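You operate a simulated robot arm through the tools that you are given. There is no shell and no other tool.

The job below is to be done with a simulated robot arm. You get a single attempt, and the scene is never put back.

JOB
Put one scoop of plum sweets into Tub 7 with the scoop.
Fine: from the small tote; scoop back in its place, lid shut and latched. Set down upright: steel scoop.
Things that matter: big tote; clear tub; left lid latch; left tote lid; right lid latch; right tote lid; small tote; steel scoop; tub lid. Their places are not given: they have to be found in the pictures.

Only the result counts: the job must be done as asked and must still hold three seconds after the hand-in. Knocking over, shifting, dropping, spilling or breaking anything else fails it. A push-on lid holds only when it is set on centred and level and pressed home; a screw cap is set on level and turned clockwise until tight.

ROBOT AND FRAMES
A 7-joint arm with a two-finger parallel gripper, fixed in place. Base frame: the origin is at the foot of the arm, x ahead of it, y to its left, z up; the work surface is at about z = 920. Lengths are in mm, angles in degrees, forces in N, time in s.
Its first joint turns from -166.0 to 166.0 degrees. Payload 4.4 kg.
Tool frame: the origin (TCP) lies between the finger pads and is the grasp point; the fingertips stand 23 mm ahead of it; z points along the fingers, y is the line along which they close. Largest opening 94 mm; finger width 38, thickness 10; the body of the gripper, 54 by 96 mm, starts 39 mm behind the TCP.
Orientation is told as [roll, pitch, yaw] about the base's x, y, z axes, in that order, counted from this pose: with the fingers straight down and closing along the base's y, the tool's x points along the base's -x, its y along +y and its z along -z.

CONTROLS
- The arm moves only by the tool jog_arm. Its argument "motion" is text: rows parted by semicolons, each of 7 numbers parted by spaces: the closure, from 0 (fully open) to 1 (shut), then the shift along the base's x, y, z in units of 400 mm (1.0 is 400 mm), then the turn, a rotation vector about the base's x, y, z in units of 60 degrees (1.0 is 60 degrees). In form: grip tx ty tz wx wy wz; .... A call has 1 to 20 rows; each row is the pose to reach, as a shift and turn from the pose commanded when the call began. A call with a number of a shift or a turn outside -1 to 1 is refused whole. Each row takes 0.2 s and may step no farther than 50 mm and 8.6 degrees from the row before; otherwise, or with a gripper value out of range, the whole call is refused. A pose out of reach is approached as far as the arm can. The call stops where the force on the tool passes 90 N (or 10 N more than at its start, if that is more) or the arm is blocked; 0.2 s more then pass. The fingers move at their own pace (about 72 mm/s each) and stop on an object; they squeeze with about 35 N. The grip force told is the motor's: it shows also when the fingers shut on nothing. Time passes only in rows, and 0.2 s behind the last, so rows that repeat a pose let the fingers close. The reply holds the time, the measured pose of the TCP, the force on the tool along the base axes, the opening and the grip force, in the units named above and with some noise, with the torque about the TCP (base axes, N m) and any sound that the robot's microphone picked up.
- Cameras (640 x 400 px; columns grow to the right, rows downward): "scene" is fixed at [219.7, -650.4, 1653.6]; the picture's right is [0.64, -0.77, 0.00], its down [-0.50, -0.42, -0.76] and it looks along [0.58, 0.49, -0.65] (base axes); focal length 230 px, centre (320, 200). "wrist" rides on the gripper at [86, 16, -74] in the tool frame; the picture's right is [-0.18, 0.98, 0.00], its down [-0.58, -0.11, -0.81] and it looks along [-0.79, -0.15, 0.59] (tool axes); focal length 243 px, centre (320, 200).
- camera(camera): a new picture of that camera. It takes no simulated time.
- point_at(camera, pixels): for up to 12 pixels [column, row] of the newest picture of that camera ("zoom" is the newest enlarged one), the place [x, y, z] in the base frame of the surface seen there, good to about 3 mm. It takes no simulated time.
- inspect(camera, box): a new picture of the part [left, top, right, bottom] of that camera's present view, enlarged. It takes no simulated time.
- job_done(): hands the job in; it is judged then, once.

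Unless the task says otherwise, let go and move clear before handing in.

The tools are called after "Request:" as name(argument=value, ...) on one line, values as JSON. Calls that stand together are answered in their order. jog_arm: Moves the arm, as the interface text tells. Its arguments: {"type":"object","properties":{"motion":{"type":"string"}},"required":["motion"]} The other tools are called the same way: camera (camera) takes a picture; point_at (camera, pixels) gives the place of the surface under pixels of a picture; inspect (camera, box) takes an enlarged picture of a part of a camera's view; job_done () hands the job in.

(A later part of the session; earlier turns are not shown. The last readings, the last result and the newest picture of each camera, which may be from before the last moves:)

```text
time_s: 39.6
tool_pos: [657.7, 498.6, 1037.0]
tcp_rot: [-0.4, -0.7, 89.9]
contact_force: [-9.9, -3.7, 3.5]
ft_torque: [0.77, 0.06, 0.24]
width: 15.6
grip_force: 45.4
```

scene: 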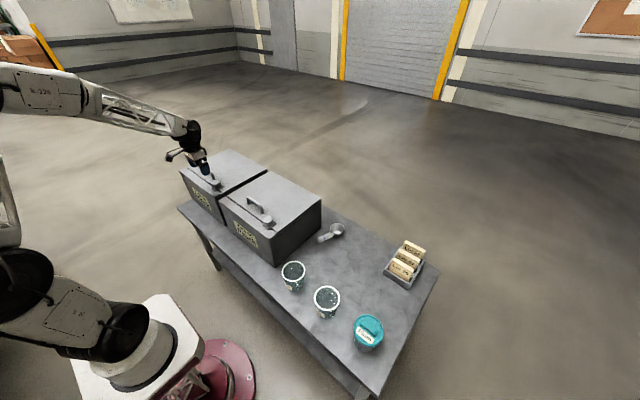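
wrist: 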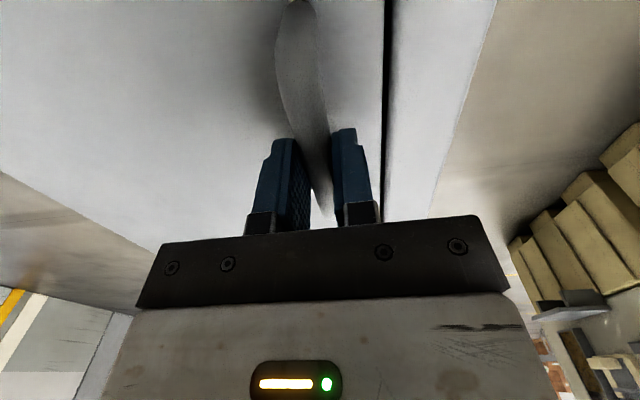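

Forces are small and the arc model fits. Continuing to 45°.

Request:
jog_arm(motion="1 0.0255 0 0.049 0 0 0; 1 0.055 0 0.0955 0 0 0; 1 0.089 0 0.139 0 0 0; 1 0.126 0 0.18 0 0 0; 1 0.1665 0 0.217 0 0 0; 1 0.21 0 0.251 0 0 0; 1 0.21 0 0.251 0 0 0")

Request:
camera(camera="scene")

Request:
camera(camera="wrist")

```text
time_s: 41.2
tool_pos: [741.7, 498.7, 1138.0]
tcp_rot: [-0.4, -0.6, 89.9]
contact_force: [-1.5, -1.5, 0.3]
ft_torque: [-0.03, 0.0, 0.28]
width: 15.6
grip_force: 45.5
```

```text
taken
```

scene: 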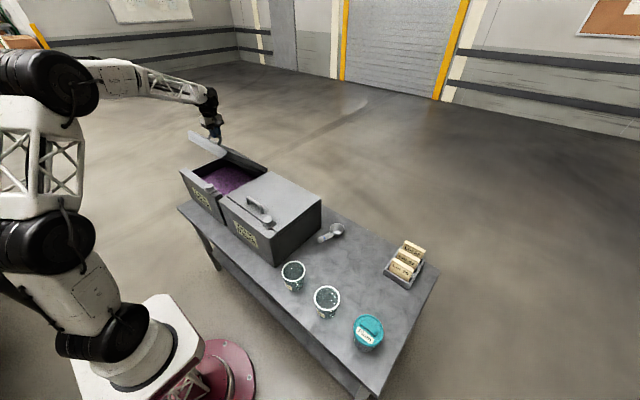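

```text
taken
```

wrist: 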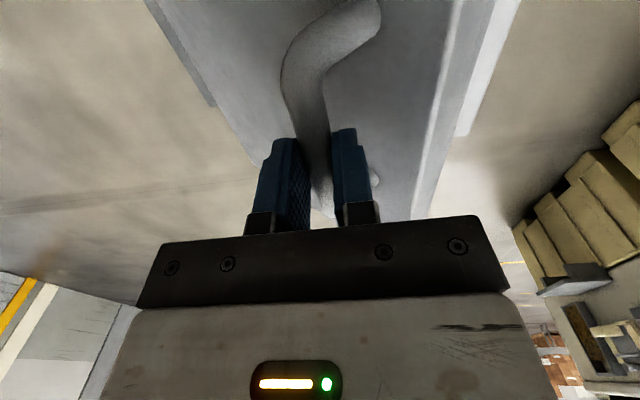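

The lid holds itself at 45° with almost no force, and purple sweets are visible inside the tote. I'll open it further to about 70°, tilting the gripper slightly so the wrist stays in reach.

Request:
jog_arm(motion="1 0.045 0 0.0295 0 -0.05 0; 1 0.0915 0 0.055 0 -0.1 0; 1 0.1405 0 0.0755 0 -0.15 0; 1 0.191 0 0.092 0 -0.2 0; 1 0.243 0 0.103 0 -0.25 0; 1 0.243 0 0.103 0 -0.25 0")

Request:
camera(camera="scene")

Request:
camera(camera="wrist")

```text
time_s: 42.6
tool_pos: [838.5, 500.6, 1178.4]
tcp_rot: [-15.3, -0.7, 90.2]
contact_force: [-0.1, -3.5, -0.4]
ft_torque: [-0.84, 0.01, -0.04]
width: 15.8
grip_force: 45.3
```

```text
taken
```

scene: 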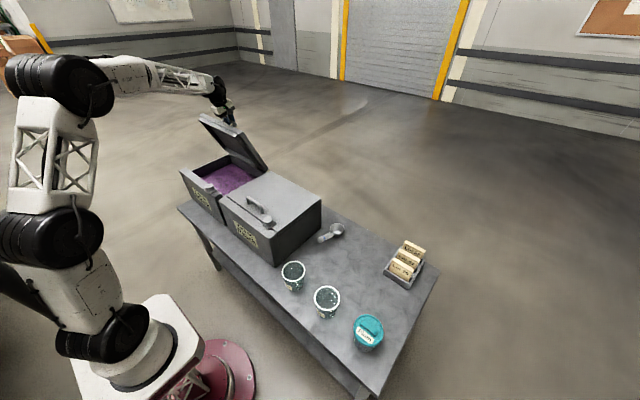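

```text
taken
```

wrist: 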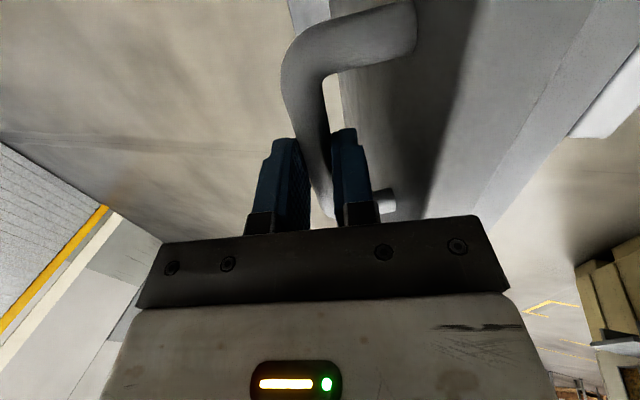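

The lid is at ~70° with negligible load. I'll open the fingers in place and see whether it stays.

Request:
jog_arm(motion="0.8 0 0 0 0 0 0; 0.7 0 0 0 0 0 0; 0.6 0 0 0 0 0 0; 0.6 0 0 0 0 0 0")

Request:
camera(camera="scene")

Request:
camera(camera="wrist")

```text
time_s: 43.6
tool_pos: [838.2, 501.0, 1177.7]
tcp_rot: [-15.4, -0.6, 90.2]
contact_force: [-1.9, 0.2, -0.7]
ft_torque: [0.0, 0.03, -0.01]
width: 38.1
grip_force: 0.7
```

```text
taken
```

scene: 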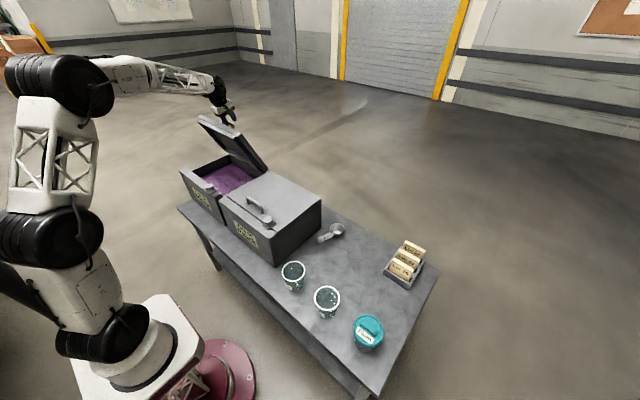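

```text
taken
```

wrist: 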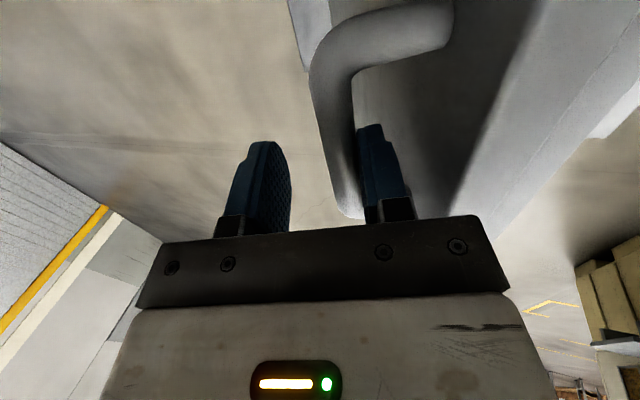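

The bar drifted against the −x finger (right one in the wrist view), i.e. the lid closed a degree or two. I'll open wider and wait to see whether it keeps falling.

Request:
jog_arm(motion="0 0 0 0 0 0 0; 0 0 0 0 0 0 0; 0 0 0 0 0 0 0; 0 0 0 0 0 0 0")

Request:
camera(camera="wrist")

Request:
jog_arm(motion="0 0 0 0 0 0 0; 0 0 0 0 0 0 0; 0 0 0 0 0 0 0; 0 0 0 0 0 0 0; 0 0 0 0 0 0 0; 0 0 0 0 0 0 0; 0 0 0 0 0 0 0")

Request:
camera(camera="wrist")

```text
time_s: 44.6
tool_pos: [838.5, 499.2, 1177.6]
tcp_rot: [-15.4, -0.6, 90.1]
contact_force: [-1.2, 0.5, -0.4]
ft_torque: [-0.01, 0.01, -0.01]
width: 93.9
grip_force: 0.0
```

```text
taken
```

wrist: 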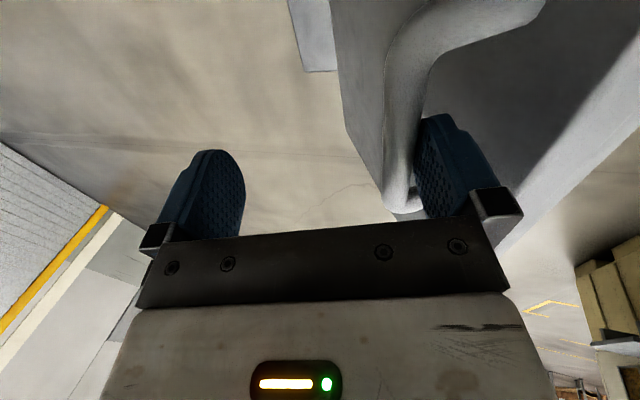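

```text
time_s: 46.2
tool_pos: [838.6, 499.1, 1178.8]
tcp_rot: [-15.4, -0.6, 90.2]
contact_force: [-1.0, -0.2, 0.2]
ft_torque: [0.0, 0.04, 0.0]
width: 93.5
grip_force: 0.0
```

```text
taken
```

wrist: 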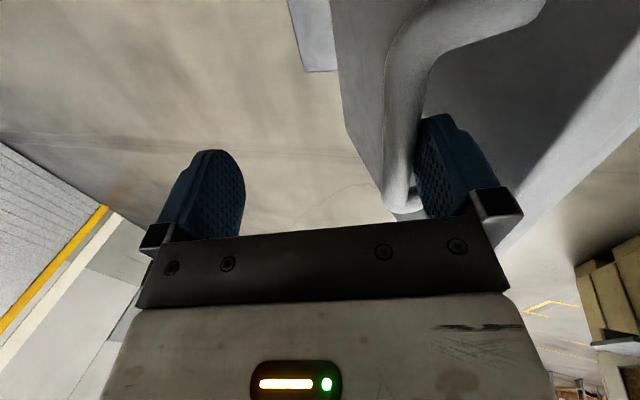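

The bar keeps leaning on the −x finger, so the lid falls back on its own and must be brought past vertical. I'll re-close on the bar and test how far the arm can take it.

Request:
jog_arm(motion="0.5 0 0 0 0 0 0; 1 0 0 0 0 0 0; 1 0 0 0 0 0 0; 1 0 0 0 0 0 0")

Request:
jog_arm(motion="1 0.027 0 0.005 0 0 0; 1 0.055 0 0.007 0 0 0; 1 0.082 0 0.009 0 0 0; 1 0.11 0 0.01 0 0 0; 1 0.11 0 0.01 0 0 0")

Request:
camera(camera="scene")

Request:
camera(camera="wrist")

```text
time_s: 47.2
tool_pos: [836.7, 498.4, 1179.3]
tcp_rot: [-15.4, -0.6, 90.1]
contact_force: [-0.6, -1.3, -0.7]
ft_torque: [-0.01, -0.02, 0.23]
width: 15.7
grip_force: 44.7
```

```text
time_s: 48.4
tool_pos: [883.6, 498.2, 1183.0]
tcp_rot: [-15.3, -0.7, 90.1]
contact_force: [-0.6, 18.6, 3.2]
ft_torque: [0.18, 0.01, 0.15]
width: 15.6
grip_force: 44.8
```

```text
taken
```

scene: 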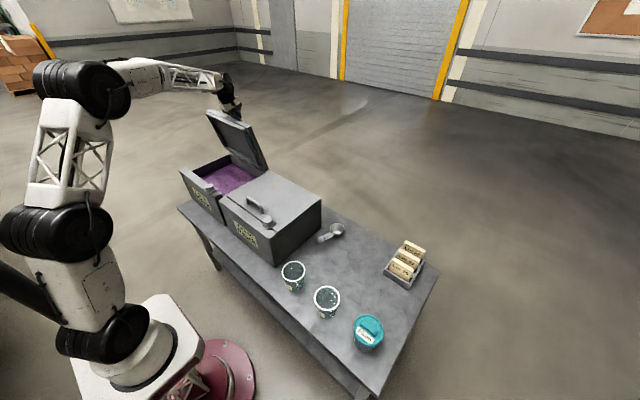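

```text
taken
```

wrist: 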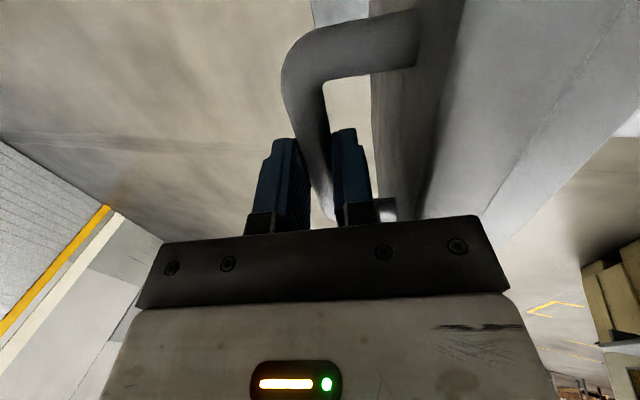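

The arm reached 80° easily. I'll keep going to 90°, reducing the tilt to keep the gripper body off the lid's edge.

Request:
jog_arm(motion="1 0.028 0 0 0 0.04 0; 1 0.058 0 -0.002 0 0.08 0; 1 0.087 0 -0.005 0 0.12 0; 1 0.116 0 -0.01 0 0.16 0; 1 0.116 0 -0.01 0 0.16 0")

Request:
camera(camera="scene")

Request:
camera(camera="wrist")

```text
time_s: 49.6
tool_pos: [928.4, 499.6, 1178.5]
tcp_rot: [-5.9, -0.7, 90.0]
contact_force: [4.0, 19.3, 22.7]
ft_torque: [0.35, -0.09, 0.32]
width: 15.8
grip_force: 44.7
```

```text
taken
```

scene: 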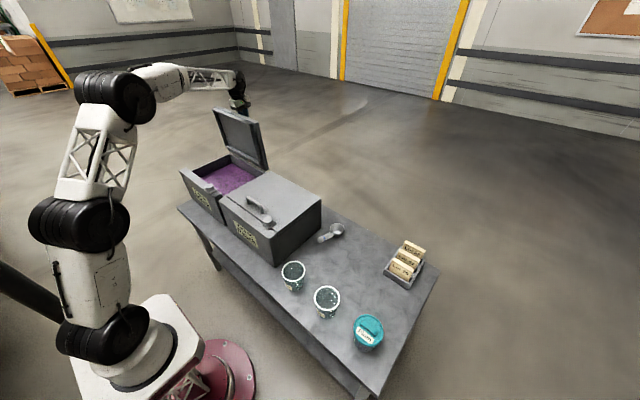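

```text
taken
```

wrist: 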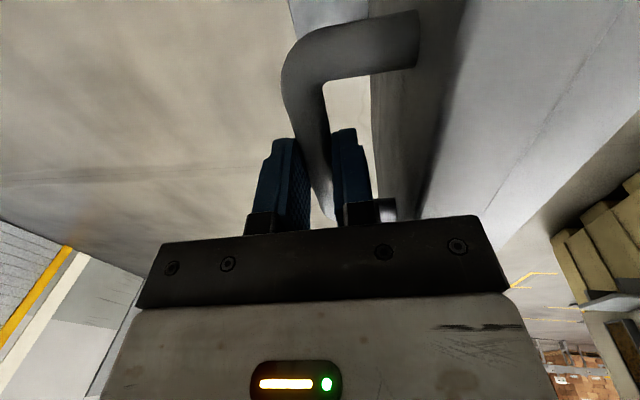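

At 90° now. I'll continue to about 98° with the tilt going slightly positive.

Request:
jog_arm(motion="1 0.027 0 -0.006 0 0.03 0; 1 0.055 0 -0.011 0 0.07 0; 1 0.085 0 -0.019 0 0.1 0; 1 0.085 0 -0.019 0 0.1 0")

Request:
camera(camera="scene")

Request:
camera(camera="wrist")

```text
time_s: 50.6
tool_pos: [962.5, 498.6, 1169.1]
tcp_rot: [0.2, -0.7, 89.9]
contact_force: [9.3, 5.3, 31.6]
ft_torque: [0.51, -0.12, 0.36]
width: 15.5
grip_force: 45.2
```

```text
taken
```

scene: 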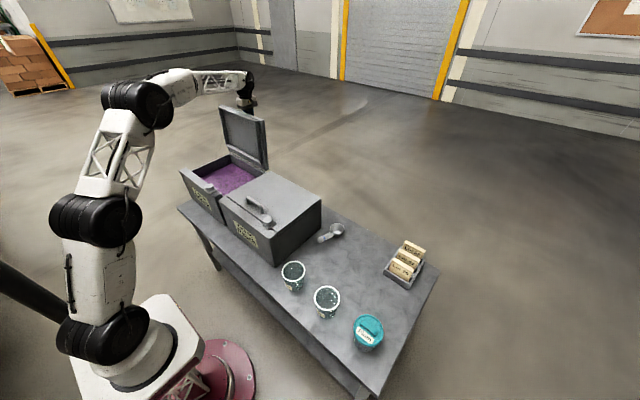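

```text
taken
```

wrist: 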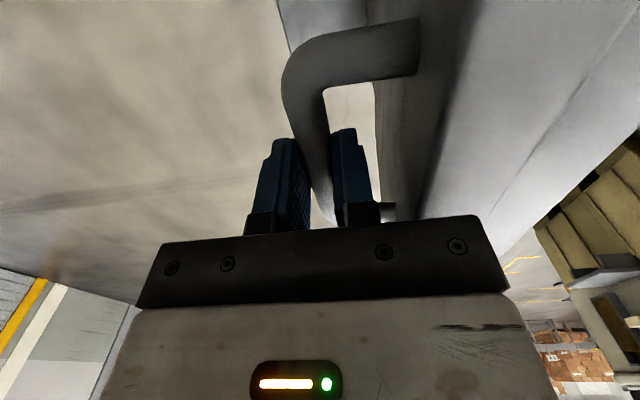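

The lid is a few degrees beyond vertical. I'll open the fingers partway and see which side the bar leans to.

Request:
jog_arm(motion="0.8 0 0 0 0 0 0; 0.7 0 0 0 0 0 0; 0.6 0 0 0 0 0 0; 0.6 0 0 0 0 0 0; 0.6 0 0 0 0 0 0")

Request:
camera(camera="wrist")

```text
time_s: 51.8
tool_pos: [963.4, 497.9, 1169.9]
tcp_rot: [0.1, -0.6, 89.9]
contact_force: [0.4, 0.0, 0.7]
ft_torque: [-0.01, -0.01, 0.01]
width: 37.5
grip_force: 0.1
```

```text
taken
```

wrist: 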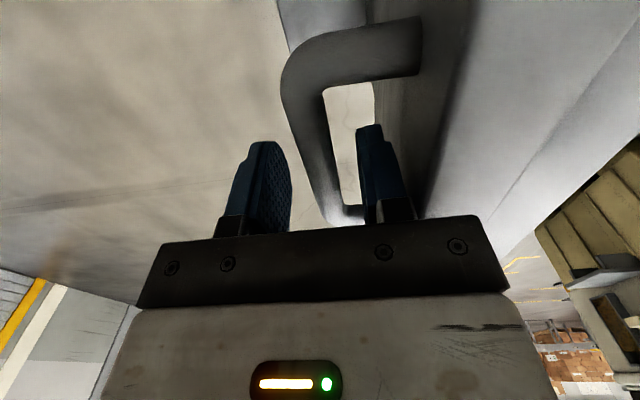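

The bar stays put with zero force — the lid rests past vertical. I'll withdraw straight up between the bar and lid.

Request:
jog_arm(motion="0.6 0 0 0.04 0 0 0; 0.6 0 0 0.08 0 0 0; 0.6 0 0 0.12 0 0 0; 0.6 0 0 0.16 0 0 0; 0.6 0 0 0.2 0 0 0; 0.6 0 0 0.2 0 0 0")

Request:
camera(camera="scene")

Request:
camera(camera="wrist")

```text
time_s: 53.2
tool_pos: [962.8, 498.6, 1251.4]
tcp_rot: [0.2, -0.7, 89.9]
contact_force: [-0.1, -0.4, -0.5]
ft_torque: [-0.03, -0.03, 0.02]
width: 37.4
grip_force: 0.1
```

```text
taken
```

scene: 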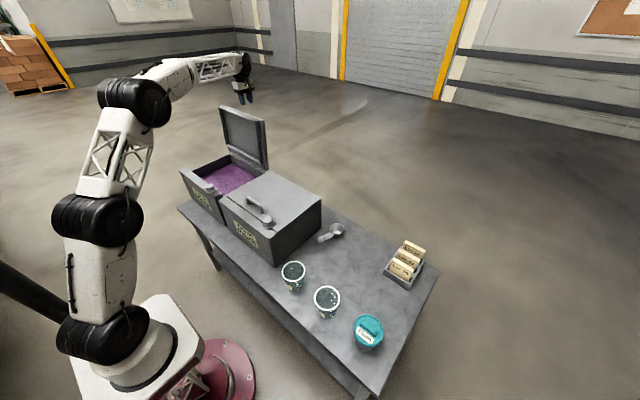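

```text
taken
```

wrist: 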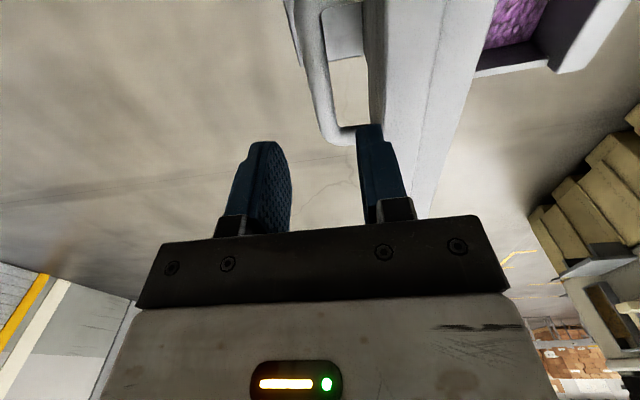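

The lid stands open by itself. Now a close look into the open tote and where the sweets lie.

Request:
inspect(camera="scene", box=[170, 100, 280, 230])

Request:
point_at(camera="scene", pixels=[[215, 180], [225, 178], [240, 180], [230, 185], [222, 190], [250, 178], [219, 196], [202, 182], [206, 172], [238, 173], [255, 183], [232, 120]])

```text
3.08 times, centred on (225, 165) of scene
```

zoom: 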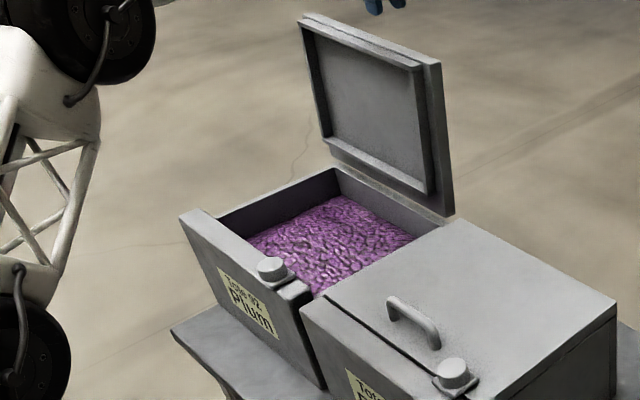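

```text
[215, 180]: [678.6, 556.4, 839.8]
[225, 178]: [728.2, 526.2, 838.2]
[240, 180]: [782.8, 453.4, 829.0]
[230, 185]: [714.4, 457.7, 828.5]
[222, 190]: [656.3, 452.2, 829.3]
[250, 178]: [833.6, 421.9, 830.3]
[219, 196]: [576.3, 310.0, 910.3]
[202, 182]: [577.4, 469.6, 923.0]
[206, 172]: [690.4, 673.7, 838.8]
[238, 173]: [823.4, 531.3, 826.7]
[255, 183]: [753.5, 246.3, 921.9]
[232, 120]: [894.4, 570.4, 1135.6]
```

The sweets' surface lies at z≈830–838 inside the tote, roughly x 605–870, y 325–665. Now I'll measure Tub 7, Tub 5 and their rims for the pour.

Request:
inspect(camera="scene", box=[270, 250, 390, 360])

```text
3.64 times, centred on (330, 305) of scene
```

zoom: 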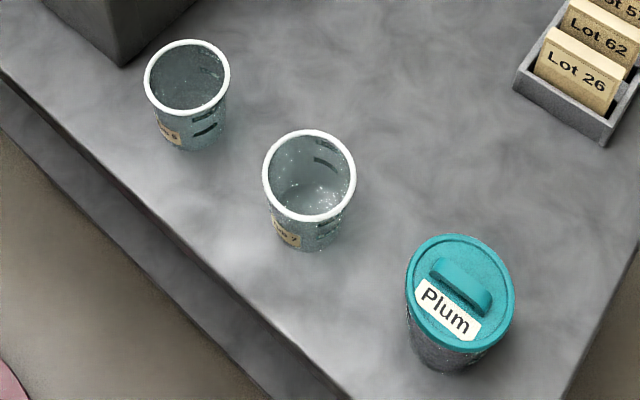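

Request:
point_at(camera="zoom", pixels=[[311, 131], [352, 175], [311, 219], [266, 175], [310, 205], [188, 42], [227, 75], [188, 110], [147, 78], [300, 250], [460, 238], [460, 345]])

Request:
inspect(camera="scene", box=[300, 275, 350, 325])

```text
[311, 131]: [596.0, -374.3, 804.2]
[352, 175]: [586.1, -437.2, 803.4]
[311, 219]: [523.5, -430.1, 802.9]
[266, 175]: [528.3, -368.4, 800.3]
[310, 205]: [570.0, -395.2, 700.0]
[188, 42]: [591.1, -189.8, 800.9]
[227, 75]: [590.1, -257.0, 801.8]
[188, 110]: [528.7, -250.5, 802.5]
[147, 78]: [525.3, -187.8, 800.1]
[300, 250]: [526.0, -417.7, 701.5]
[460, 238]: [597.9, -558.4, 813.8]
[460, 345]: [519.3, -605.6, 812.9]
```

```text
8.00 times, centred on (325, 300) of scene
```

zoom: 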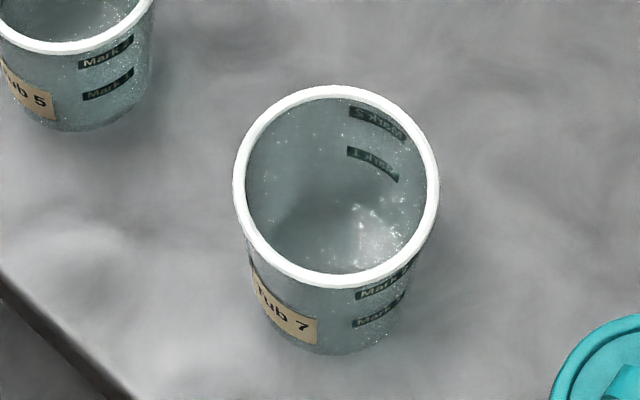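

Tub 7's rim is centred at about (559,−402,803) with radius ~45; Tub 5 is at (559,−221) and the lidded tub at (559,−582). Before fetching the scoop I'll test empty-handed that the pour pose at Tub 7 is reachable, starting by moving over there at height.

Request:
jog_arm(motion="0.6 0 0 0.1 0 0 0; 0.6 -0.08 -0.066 0.1 0 0 0; 0.6 -0.16 -0.132 0.1 0 0 0; 0.6 -0.24 -0.198 0.1 0 0 0; 0.6 -0.32 -0.264 0.1 0 0 0; 0.6 -0.4 -0.33 0.1 0 0 0; 0.6 -0.48 -0.396 0.1 0 0 0; 0.6 -0.56 -0.462 0.1 0 0 0; 0.6 -0.64 -0.528 0.1 0 0 0; 0.6 -0.72 -0.594 0.1 0 0 0; 0.6 -0.8 -0.66 0.1 0 0 0; 0.6 -0.88 -0.726 0.1 0 0 0")

Request:
jog_arm(motion="0.6 -0.02 -0.1 -0.03 0 0 0.08; 0.6 -0.04 -0.2 -0.06 0 0 0.16; 0.6 -0.06 -0.3 -0.09 0 0 0.24; 0.6 -0.08 -0.4 -0.12 0 0 0.32; 0.6 -0.1 -0.5 -0.15 0 0 0.4; 0.6 -0.12 -0.6 -0.18 0 0 0.48; 0.6 -0.14 -0.7 -0.21 0 0 0.56; 0.6 -0.16 -0.8 -0.24 0 0 0.64; 0.6 -0.18 -0.9 -0.27 0 0 0.7; 0.6 -0.2 -1.0 -0.3 0 0 0.75")

Request:
camera(camera="scene")

```text
time_s: 55.8
tool_pos: [613.1, 205.5, 1290.6]
tcp_rot: [0.4, -0.6, 89.9]
contact_force: [0.1, -0.6, 0.6]
ft_torque: [-0.01, 0.04, 0.0]
width: 37.2
grip_force: 0.0
```

```text
time_s: 58.0
tool_pos: [531.0, -192.9, 1170.8]
tcp_rot: [0.2, -0.6, 135.0]
contact_force: [0.9, -0.5, -0.2]
ft_torque: [0.03, -0.01, 0.01]
width: 37.7
grip_force: 0.1
```

```text
taken
```

scene: 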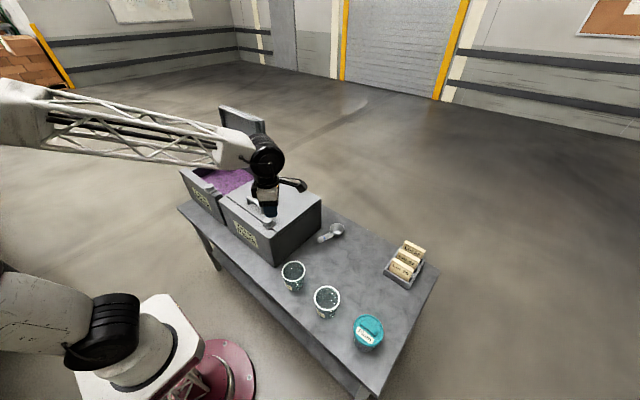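

Yaw 135 is reachable. Now test tilting nose-down about axis (−0.707,−0.707,0) by 80°, moving toward the pour place.

Request:
jog_arm(motion="0.6 -0.005 -0.034 -0.035 -0.094 -0.094 0; 0.6 -0.01 -0.068 -0.07 -0.188 -0.188 0; 0.6 -0.015 -0.102 -0.105 -0.282 -0.282 0; 0.6 -0.02 -0.136 -0.14 -0.376 -0.376 0; 0.6 -0.025 -0.17 -0.175 -0.47 -0.47 0; 0.6 -0.03 -0.204 -0.21 -0.564 -0.564 0; 0.6 -0.035 -0.238 -0.245 -0.658 -0.658 0; 0.6 -0.04 -0.272 -0.28 -0.752 -0.752 0; 0.6 -0.045 -0.306 -0.315 -0.846 -0.846 0; 0.6 -0.05 -0.34 -0.35 -0.94 -0.94 0; 0.6 -0.05 -0.34 -0.35 -0.94 -0.94 0")

Request:
camera(camera="scene")

```text
time_s: 60.4
tool_pos: [511.9, -328.3, 1029.4]
tcp_rot: [-0.2, 79.2, 134.6]
contact_force: [0.2, -0.3, -0.8]
ft_torque: [-0.04, -0.04, -0.02]
width: 37.6
grip_force: 0.0
```

```text
taken
```

scene: 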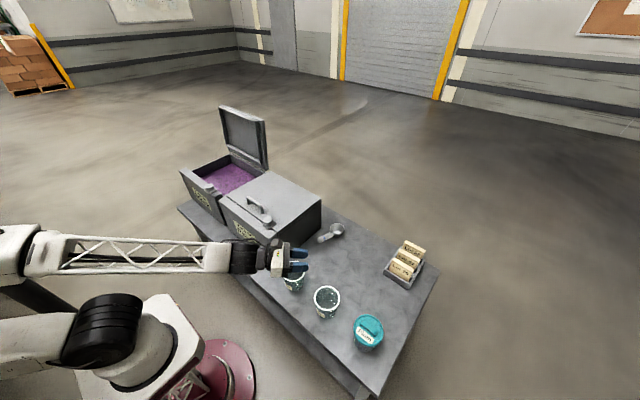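

The pitch-down pose works naturally. I'll test the final 120° tilt at lower height.

Request:
jog_arm(motion="0.6 0 0 -0.05 -0.094 -0.094 0; 0.6 0 0 -0.1 -0.188 -0.188 0; 0.6 0 0 -0.15 -0.282 -0.282 0; 0.6 0 0 -0.2 -0.376 -0.376 0; 0.6 0 0 -0.25 -0.47 -0.47 0; 0.6 0 0 -0.25 -0.47 -0.47 0")

Request:
camera(camera="scene")

```text
time_s: 62.0
tool_pos: [491.9, -309.3, 1083.4]
tcp_rot: [-172.9, 48.2, -40.3]
contact_force: [-0.7, 0.8, -1.4]
ft_torque: [-0.01, 0.0, 0.0]
width: 37.7
grip_force: 0.1
out of reach, approached as far as the arm can: row 5, 6
stopped in row 6: the arm was blocked; the commanded pose is now the measured one
```

```text
taken
```

scene: 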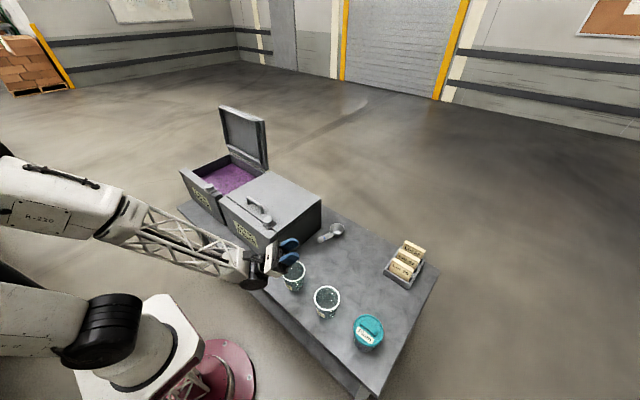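

At 112–120° and low height the arm ran out of its wrist range, so I should keep tool tilt ≤ ~100° by gripping the scoop with the tool pre-tilted about −20°. First I'll unwind the tilt and return to a clean pose.

Request:
jog_arm(motion="0.6 0 0 0.02 0.08 0.095 0; 0.6 0 0 0.04 0.16 0.19 0; 0.6 0 0 0.06 0.24 0.285 0; 0.6 0 0 0.08 0.32 0.38 0; 0.6 0 0 0.1 0.4 0.475 0; 0.6 0 0 0.12 0.48 0.57 0; 0.6 0 0 0.12 0.56 0.665 0; 0.6 0 0 0.12 0.64 0.76 0; 0.6 0 0 0.12 0.64 0.76 0")

Request:
camera(camera="scene")

```text
time_s: 64.0
tool_pos: [491.9, -310.7, 1132.2]
tcp_rot: [7.8, 72.1, 140.4]
contact_force: [0.0, -0.5, 0.2]
ft_torque: [0.0, -0.01, 0.03]
width: 37.3
grip_force: 0.1
```

```text
taken
```

scene: 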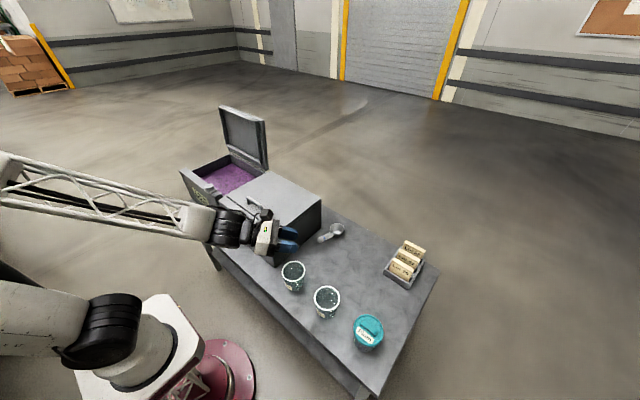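

Request:
jog_arm(motion="0.6 0.01 0.02 0.02 0.08 0.096 0; 0.6 0.02 0.04 0.02 0.16 0.192 0; 0.6 0.03 0.06 0.02 0.24 0.288 0; 0.6 0.04 0.08 0.02 0.32 0.385 0; 0.6 0.05 0.1 0.02 0.4 0.481 0; 0.6 0.06 0.12 0.02 0.48 0.577 0; 0.6 0.07 0.14 0.02 0.56 0.673 0; 0.6 0.08 0.16 0.02 0.637 0.77 0; 0.6 0.08 0.16 0.02 0.637 0.77 0")

```text
time_s: 66.0
tool_pos: [523.3, -245.5, 1140.3]
tcp_rot: [7.7, 12.2, 140.5]
contact_force: [-0.3, 0.2, 1.1]
ft_torque: [0.0, -0.01, 0.0]
width: 37.4
grip_force: 0.0
```

Request:
jog_arm(motion="0.6 0.03 0 0 0.114 0.038 0; 0.6 0.06 0 0 0.228 0.075 0; 0.6 0.06 0 0 0.228 0.075 0")

Request:
jog_arm(motion="0.6 0.03 0.01 0 0 0 -0.14; 0.6 0.06 0.02 0 0 0 -0.28; 0.6 0.09 0.03 0 0 0 -0.42; 0.6 0.12 0.04 0 0 0 -0.56; 0.6 0.15 0.05 0 0 0 -0.7; 0.6 0.18 0.06 0 0 0 -0.84; 0.6 0.2 0.07 0 0 0 -0.98")

Request:
jog_arm(motion="0.6 0.03 0.01 -0.03 0 0 -0.14; 0.6 0.06 0.02 -0.06 0 0 -0.28; 0.6 0.09 0.03 -0.09 0 0 -0.42; 0.6 0.12 0.04 -0.12 0 0 -0.56; 0.6 0.15 0.05 -0.15 0 0 -0.7; 0.6 0.18 0.06 -0.18 0 0 -0.84; 0.6 0.2 0.07 -0.2 0 0 -0.98")

```text
time_s: 66.8
tool_pos: [547.9, -245.5, 1140.2]
tcp_rot: [0.1, -0.1, 139.5]
contact_force: [0.1, 0.0, -0.5]
ft_torque: [0.03, 0.04, -0.01]
width: 37.7
grip_force: 0.2
```

```text
time_s: 68.4
tool_pos: [627.6, -218.1, 1140.4]
tcp_rot: [0.2, -0.1, 80.8]
contact_force: [-0.5, 0.7, 0.5]
ft_torque: [-0.01, -0.01, -0.02]
width: 37.7
grip_force: 0.2
```

```text
time_s: 70.0
tool_pos: [707.0, -190.6, 1061.1]
tcp_rot: [0.1, -0.2, 21.9]
contact_force: [-0.8, -0.1, -0.2]
ft_torque: [0.01, -0.01, -0.03]
width: 37.7
grip_force: 0.1
```

Now yaw to 0 and move above the scoop to view it with the wrist camera.

Request:
jog_arm(motion="0.3 0.04 0 -0.08 0 0 -0.08; 0 0.08 0 -0.16 0 0 -0.16; 0 0.12 0 -0.24 0 0 -0.24; 0 0.165 0 -0.32 0 0 -0.32; 0 0.2075 -0.0035 -0.4 0 0 -0.365; 0 0.2075 -0.0035 -0.4 0 0 -0.365")

Request:
camera(camera="wrist")

Request:
inspect(camera="wrist", box=[240, 20, 400, 220])

```text
time_s: 71.4
tool_pos: [790.6, -190.1, 899.3]
tcp_rot: [0.2, -0.1, 0.2]
contact_force: [-0.1, 0.1, 0.2]
ft_torque: [0.01, 0.02, 0.0]
width: 94.1
grip_force: 0.1
```

```text
taken
```

wrist: 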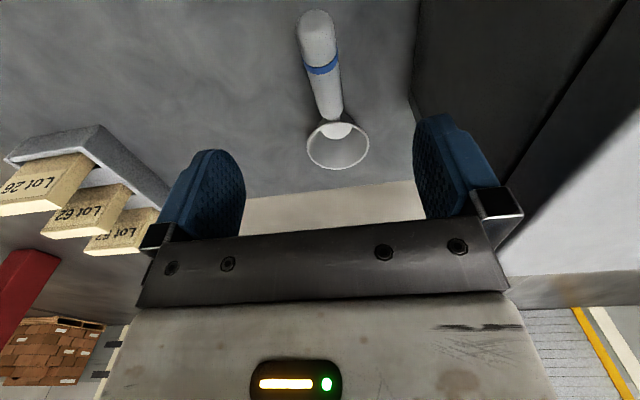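

```text
2.00 times, centred on (320, 120) of wrist
```

zoom: 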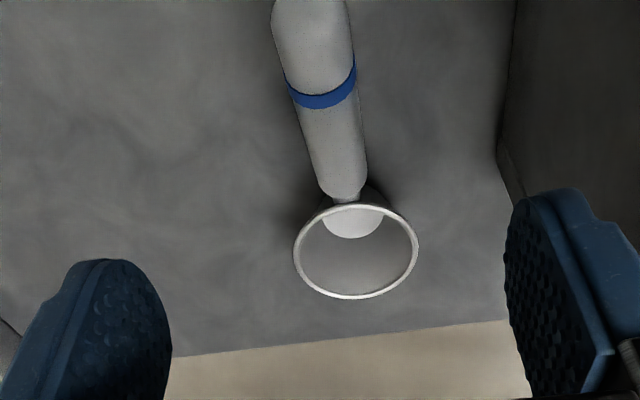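

Request:
point_at(camera="wrist", pixels=[[300, 28], [333, 24], [304, 50], [336, 48], [322, 68], [312, 90], [340, 88], [327, 90], [320, 114], [343, 112], [331, 108], [317, 30]])

Request:
point_at(camera="zoom", pixels=[[294, 255], [417, 245], [355, 204], [358, 297], [350, 230], [345, 198], [325, 190], [365, 186], [320, 100], [340, 150], [312, 30]])

```text
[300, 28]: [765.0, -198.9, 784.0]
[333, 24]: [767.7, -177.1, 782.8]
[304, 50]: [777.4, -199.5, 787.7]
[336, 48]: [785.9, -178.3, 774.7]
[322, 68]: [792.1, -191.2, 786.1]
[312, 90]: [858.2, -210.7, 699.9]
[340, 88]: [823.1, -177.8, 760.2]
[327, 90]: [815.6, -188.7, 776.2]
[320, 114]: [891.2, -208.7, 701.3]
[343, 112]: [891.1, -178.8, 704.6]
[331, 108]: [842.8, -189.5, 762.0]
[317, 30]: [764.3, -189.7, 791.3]
```

```text
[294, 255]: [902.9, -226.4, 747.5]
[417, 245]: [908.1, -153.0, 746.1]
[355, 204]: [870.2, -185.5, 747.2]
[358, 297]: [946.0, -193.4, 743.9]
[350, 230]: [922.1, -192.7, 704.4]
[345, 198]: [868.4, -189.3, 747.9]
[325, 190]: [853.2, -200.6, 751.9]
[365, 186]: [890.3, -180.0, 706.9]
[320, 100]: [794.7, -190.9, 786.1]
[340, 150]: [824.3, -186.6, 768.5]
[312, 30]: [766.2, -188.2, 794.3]
```

The cup is centred at (908,−190), rim z 746, and the handle axis runs at y≈−189 from about (838,752) up to (770,784). I'll grip it around x≈815 with the tool tilted −15° so later pouring needs less wrist bend.

Request:
jog_arm(motion="0 -0.013 0.002 -0.005 0 -0.125 0; 0 -0.027 0.003 -0.01 0 -0.25 0; 0 -0.006 0.003 -0.09 0 -0.25 0; 0 0.015 0.003 -0.17 0 -0.25 0; 0 0.036 0.003 -0.245 0 -0.25 0; 0 0.047 0.003 -0.287 0 -0.25 0; 0 0.047 0.003 -0.287 0 -0.25 0")

Request:
camera(camera="wrist")

Request:
inspect(camera="scene", box=[290, 190, 370, 260])

```text
time_s: 73.0
tool_pos: [809.9, -191.5, 786.4]
tcp_rot: [0.2, -15.1, 0.0]
contact_force: [0.3, 0.2, 0.0]
ft_torque: [0.04, 0.02, 0.01]
width: 93.8
grip_force: 0.1
```

```text
taken
```

wrist: 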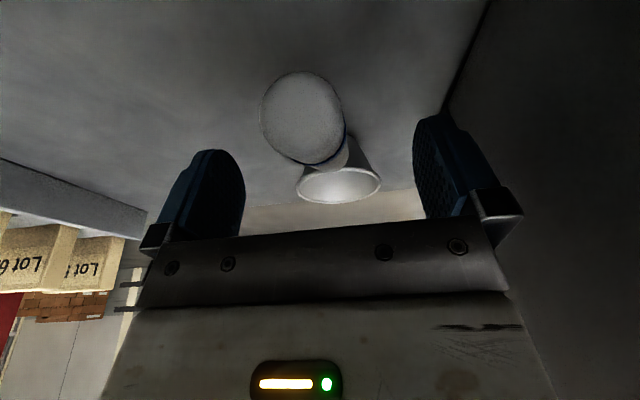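

```text
5.71 times, centred on (330, 225) of scene
```

zoom: 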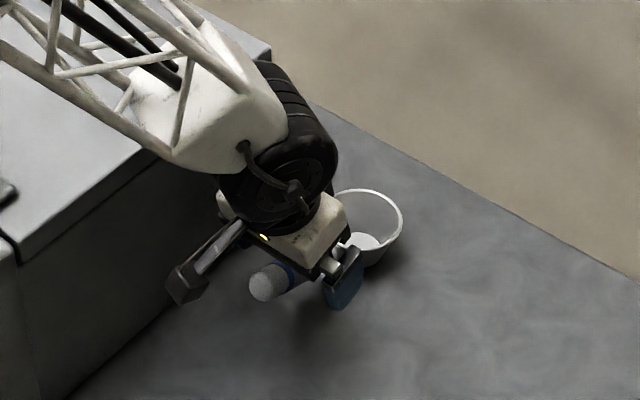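

The fingers straddle the handle cleanly. I'll descend the last 17 mm and close.

Request:
jog_arm(motion="0 0.005 0.001 -0.02 0 0 0; 0 0.01 0.001 -0.038 0 0 0; 0.4 0.01 0.001 -0.038 0 0 0; 0.7 0.01 0.001 -0.038 0 0 0; 1 0.01 0.001 -0.038 0 0 0; 1 0.01 0.001 -0.038 0 0 0")

Request:
inspect(camera="scene", box=[290, 190, 370, 260])

```text
time_s: 74.4
tool_pos: [815.4, -190.4, 770.5]
tcp_rot: [0.1, -15.0, 0.1]
contact_force: [0.5, 0.2, 0.0]
ft_torque: [0.02, 0.04, -0.02]
width: 26.4
grip_force: 34.8
```

```text
5.71 times, centred on (330, 225) of scene
```

zoom: 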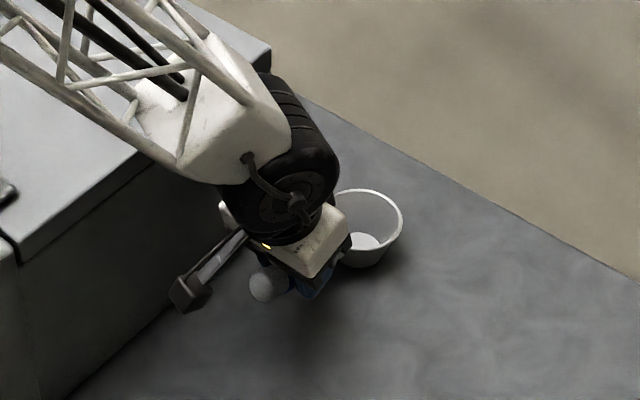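

The handle is gripped (width 26.4) without side force; this pose (≈814,−190,770, pitch −15) is my return reference. Lifting slowly.

Request:
jog_arm(motion="1 0 0 0.02 0 0 0; 1 0 0 0.05 0 0 0; 1 0 0 0.1 0 0 0; 1 0 0 0.15 0 0 0; 1 0 0 0.2 0 0 0; 1 0 0 0.2 0 0 0")

Request:
camera(camera="wrist")

Request:
inspect(camera="scene", box=[290, 160, 370, 240])

```text
time_s: 75.8
tool_pos: [813.2, -188.3, 848.6]
tcp_rot: [0.1, -15.1, 0.1]
contact_force: [0.0, -0.6, -0.9]
ft_torque: [0.0, 0.11, -0.02]
width: 26.3
grip_force: 34.9
```

```text
taken
```

wrist: 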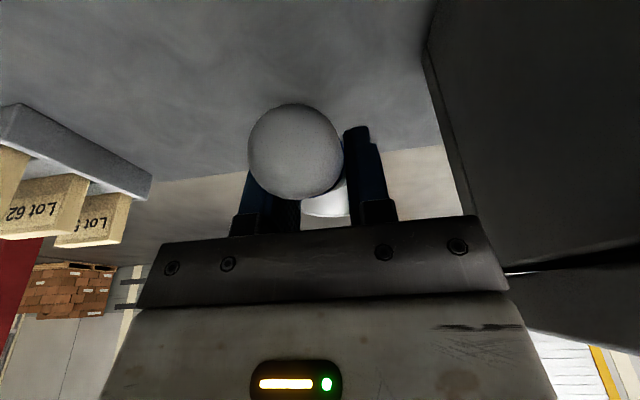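

```text
5.00 times, centred on (330, 200) of scene
```

zoom: 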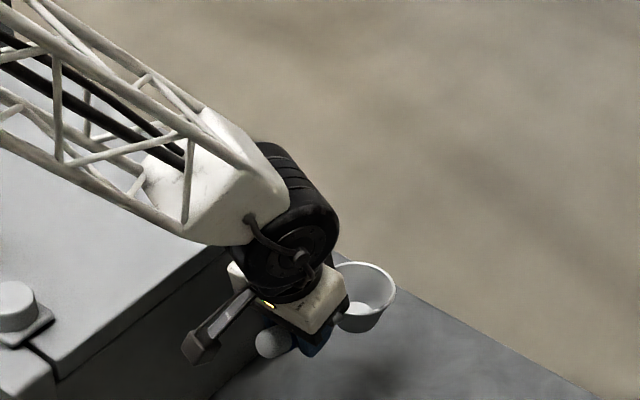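

The scoop is light (0.9 N) and held steadily. I'll raise it and carry it over toward the open plum tote.

Request:
jog_arm(motion="1 0 0 0.1 0 0 0; 1 0 0 0.2 0 0 0; 1 0 0 0.3 0 0 0; 1 0 0 0.4 0 0 0; 1 -0.01 0.02 0.5 0 0 0; 1 -0.03 0.08 0.58 0 0 0; 1 -0.05 0.18 0.58 0 0 0; 1 -0.08 0.28 0.58 0 0 0; 1 -0.11 0.38 0.58 0 0 0; 1 -0.14 0.48 0.58 0 0 0; 1 -0.17 0.58 0.58 0 0 0; 1 -0.2 0.68 0.58 0 0 0; 1 -0.23 0.78 0.58 0 0 0; 1 -0.26 0.88 0.58 0 0 0")

Request:
jog_arm(motion="1 -0.03 0.1 0 0 0 0; 1 -0.06 0.2 0 0 0 0; 1 -0.09 0.3 0 0 0 0; 1 -0.12 0.4 0 0 0 0; 1 -0.15 0.5 0 0 0 0; 1 -0.15 0.6 0 0 0 0; 1 -0.15 0.7 0 0 0 0; 1 -0.15 0.79 0 0 0 0; 1 -0.15 0.79 0 0 0 0")

Request:
camera(camera="scene")

Request:
camera(camera="wrist")

```text
time_s: 78.8
tool_pos: [709.2, 162.4, 1079.5]
tcp_rot: [0.0, -15.1, 0.1]
contact_force: [0.8, 0.2, -1.5]
ft_torque: [-0.01, 0.11, 0.01]
width: 26.5
grip_force: 35.2
```

```text
time_s: 80.8
tool_pos: [650.6, 477.9, 1081.6]
tcp_rot: [0.1, -15.1, 0.0]
contact_force: [-1.0, 0.3, -1.2]
ft_torque: [-0.01, 0.12, -0.01]
width: 26.4
grip_force: 35.3
```

```text
taken
```

scene: 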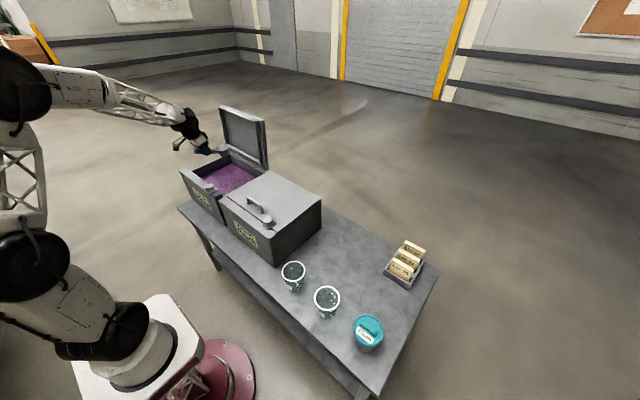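

```text
taken
```

wrist: 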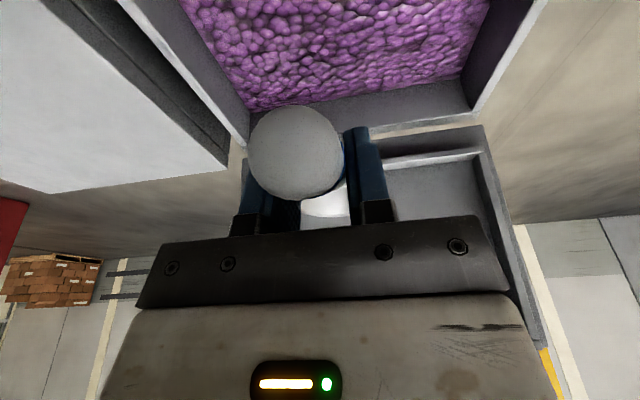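

The scoop is over the tote and the sweets are visible. I'll measure the interior walls and the sweets' surface from this view.

Request:
point_at(camera="wrist", pixels=[[400, 20], [300, 30], [350, 60], [420, 70], [260, 100], [460, 72], [380, 110], [240, 90], [500, 60], [370, 130], [180, 40], [220, 20]])

Request:
point_at(camera="scene", pixels=[[205, 184], [212, 190], [228, 172], [244, 172], [235, 180], [247, 180], [225, 186], [232, 158], [262, 172]])

```text
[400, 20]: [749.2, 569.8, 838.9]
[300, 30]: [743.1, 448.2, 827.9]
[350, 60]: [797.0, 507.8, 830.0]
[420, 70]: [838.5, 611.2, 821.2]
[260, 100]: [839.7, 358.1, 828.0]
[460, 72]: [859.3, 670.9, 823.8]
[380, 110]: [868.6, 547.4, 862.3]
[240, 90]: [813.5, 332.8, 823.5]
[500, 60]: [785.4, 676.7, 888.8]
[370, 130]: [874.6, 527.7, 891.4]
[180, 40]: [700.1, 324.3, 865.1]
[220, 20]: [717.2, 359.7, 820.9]
```

```text
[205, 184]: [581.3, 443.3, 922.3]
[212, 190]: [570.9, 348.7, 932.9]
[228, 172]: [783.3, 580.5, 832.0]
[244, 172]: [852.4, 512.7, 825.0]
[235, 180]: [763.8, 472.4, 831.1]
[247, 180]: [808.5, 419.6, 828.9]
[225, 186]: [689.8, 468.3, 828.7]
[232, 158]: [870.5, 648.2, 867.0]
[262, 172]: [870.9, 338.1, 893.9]
```

The surface is at ≈829, the back wall at x=870. I'll pitch the scoop nose-down 55° and lower until the lip is just above the sweets.

Request:
jog_arm(motion="1 0.003 0.005 -0.015 0 0.131 0; 1 0.006 0.005 -0.03 0 0.262 0; 1 0.01 0.005 -0.045 0 0.393 0; 1 0.013 0.005 -0.06 0 0.524 0; 1 0.017 0.005 -0.075 0 0.655 0; 1 0.02 0.005 -0.09 0 0.786 0; 1 0.025 0.005 -0.1 0 0.917 0; 1 0.025 0.005 -0.17 0 0.917 0; 1 0.025 0.005 -0.24 0 0.917 0; 1 0.025 0.005 -0.29 0 0.917 0; 1 0.025 0.005 -0.29 0 0.917 0")

Request:
camera(camera="scene")

Request:
inspect(camera="scene", box=[170, 110, 280, 220])

```text
time_s: 83.2
tool_pos: [659.1, 480.2, 964.6]
tcp_rot: [0.2, 40.0, 0.2]
contact_force: [-0.9, 0.0, -1.8]
ft_torque: [-0.02, -0.01, 0.02]
width: 26.4
grip_force: 35.1
```

```text
taken
```

scene: 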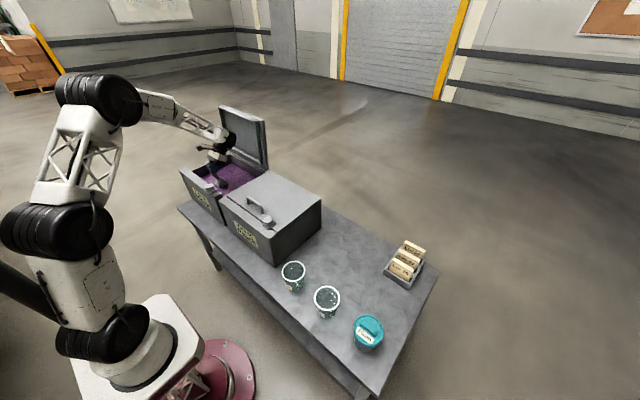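

```text
3.64 times, centred on (225, 165) of scene
```

zoom: 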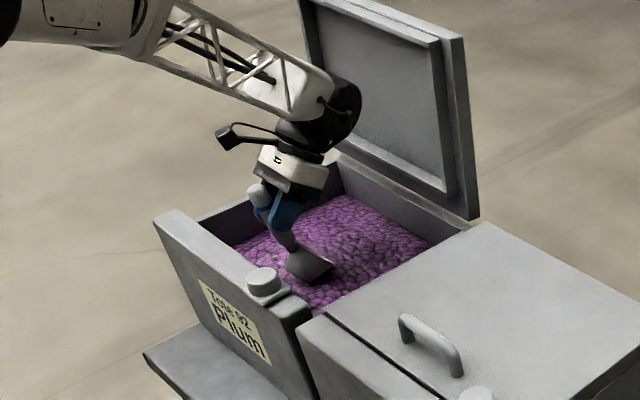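

The nose-down cup hovers over the sweets. Plunging in about 45 mm in small steps.

Request:
jog_arm(motion="1 0 0 -0.03 0 0 0; 1 0 0 -0.06 0 0 0; 1 0 0 -0.08 0 0 0; 1 0 0 -0.1 0 0 0")

Request:
inspect(camera="scene", box=[170, 110, 280, 220])

```text
time_s: 84.2
tool_pos: [658.6, 481.6, 925.6]
tcp_rot: [0.2, 39.8, 0.0]
contact_force: [-0.8, -0.3, -2.0]
ft_torque: [-0.05, 0.0, 0.03]
width: 26.5
grip_force: 34.8
```

```text
3.64 times, centred on (225, 165) of scene
```

zoom: 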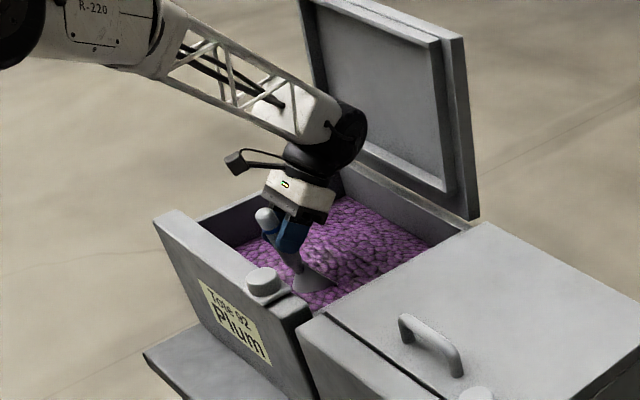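

The sweets give no noticeable resistance. I'll dig deeper, sweep forward while levelling the scoop, and raise it to just above the surface.

Request:
jog_arm(motion="1 0 0 -0.05 0 0 0; 1 0.02 0 -0.065 0 -0.09 0; 1 0.04 0 -0.078 0 -0.18 0; 1 0.055 0 -0.095 0 -0.28 0; 1 0.075 0 -0.115 0 -0.38 0; 1 0.09 0 -0.13 0 -0.48 0; 1 0.105 0 -0.142 0 -0.58 0; 1 0.115 0 -0.144 0 -0.68 0; 1 0.122 0 -0.144 0 -0.78 0; 1 0.127 0 -0.12 0 -0.86 0; 1 0.13 0 -0.08 0 -0.917 0; 1 0.13 0 -0.03 0 -0.917 0; 1 0.13 0 0.02 0 -0.917 0; 1 0.13 0 0.02 0 -0.917 0")

Request:
inspect(camera="scene", box=[170, 110, 280, 220])

Request:
camera(camera="wrist")

```text
time_s: 87.2
tool_pos: [710.9, 479.9, 933.2]
tcp_rot: [0.1, -15.2, 0.1]
contact_force: [-0.2, 0.1, -2.4]
ft_torque: [0.02, 0.18, -0.02]
width: 26.8
grip_force: 34.8
```

```text
3.64 times, centred on (225, 165) of scene
```

zoom: 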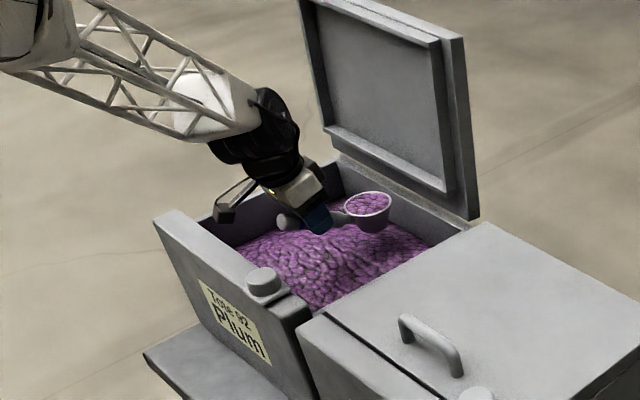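

```text
taken
```

wrist: 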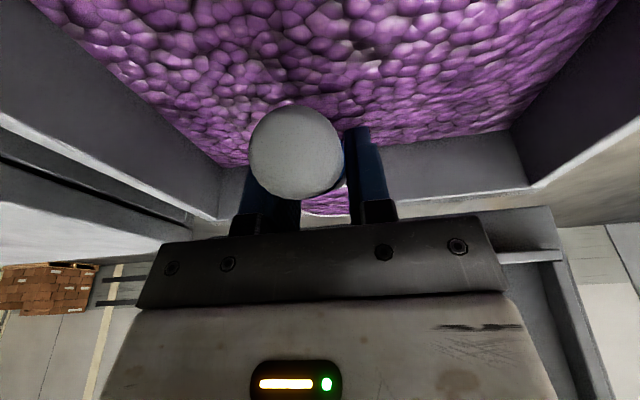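

The scoop came up full of purple sweets (load −2.4 N). Let me check for heaping and that the cup sits level.

Request:
inspect(camera="scene", box=[215, 155, 245, 180])

Request:
point_at(camera="zoom", pixels=[[300, 180], [330, 160]])

```text
16.00 times, centred on (230, 168) of scene
```

zoom: 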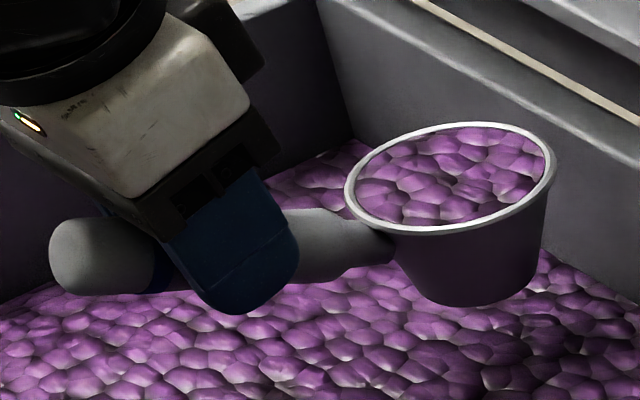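

```text
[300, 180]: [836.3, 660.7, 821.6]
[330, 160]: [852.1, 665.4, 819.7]
```

The scoop is filled nearly level with the rim. Checking that the rim is level by measuring rim points.

Request:
point_at(camera="zoom", pixels=[[349, 195], [552, 160], [450, 127], [440, 231], [400, 228], [500, 128], [450, 180]])

```text
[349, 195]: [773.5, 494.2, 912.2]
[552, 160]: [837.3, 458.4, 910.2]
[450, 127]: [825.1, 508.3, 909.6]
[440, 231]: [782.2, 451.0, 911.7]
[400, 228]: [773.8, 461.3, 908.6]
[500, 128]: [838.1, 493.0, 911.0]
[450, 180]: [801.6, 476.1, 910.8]
```

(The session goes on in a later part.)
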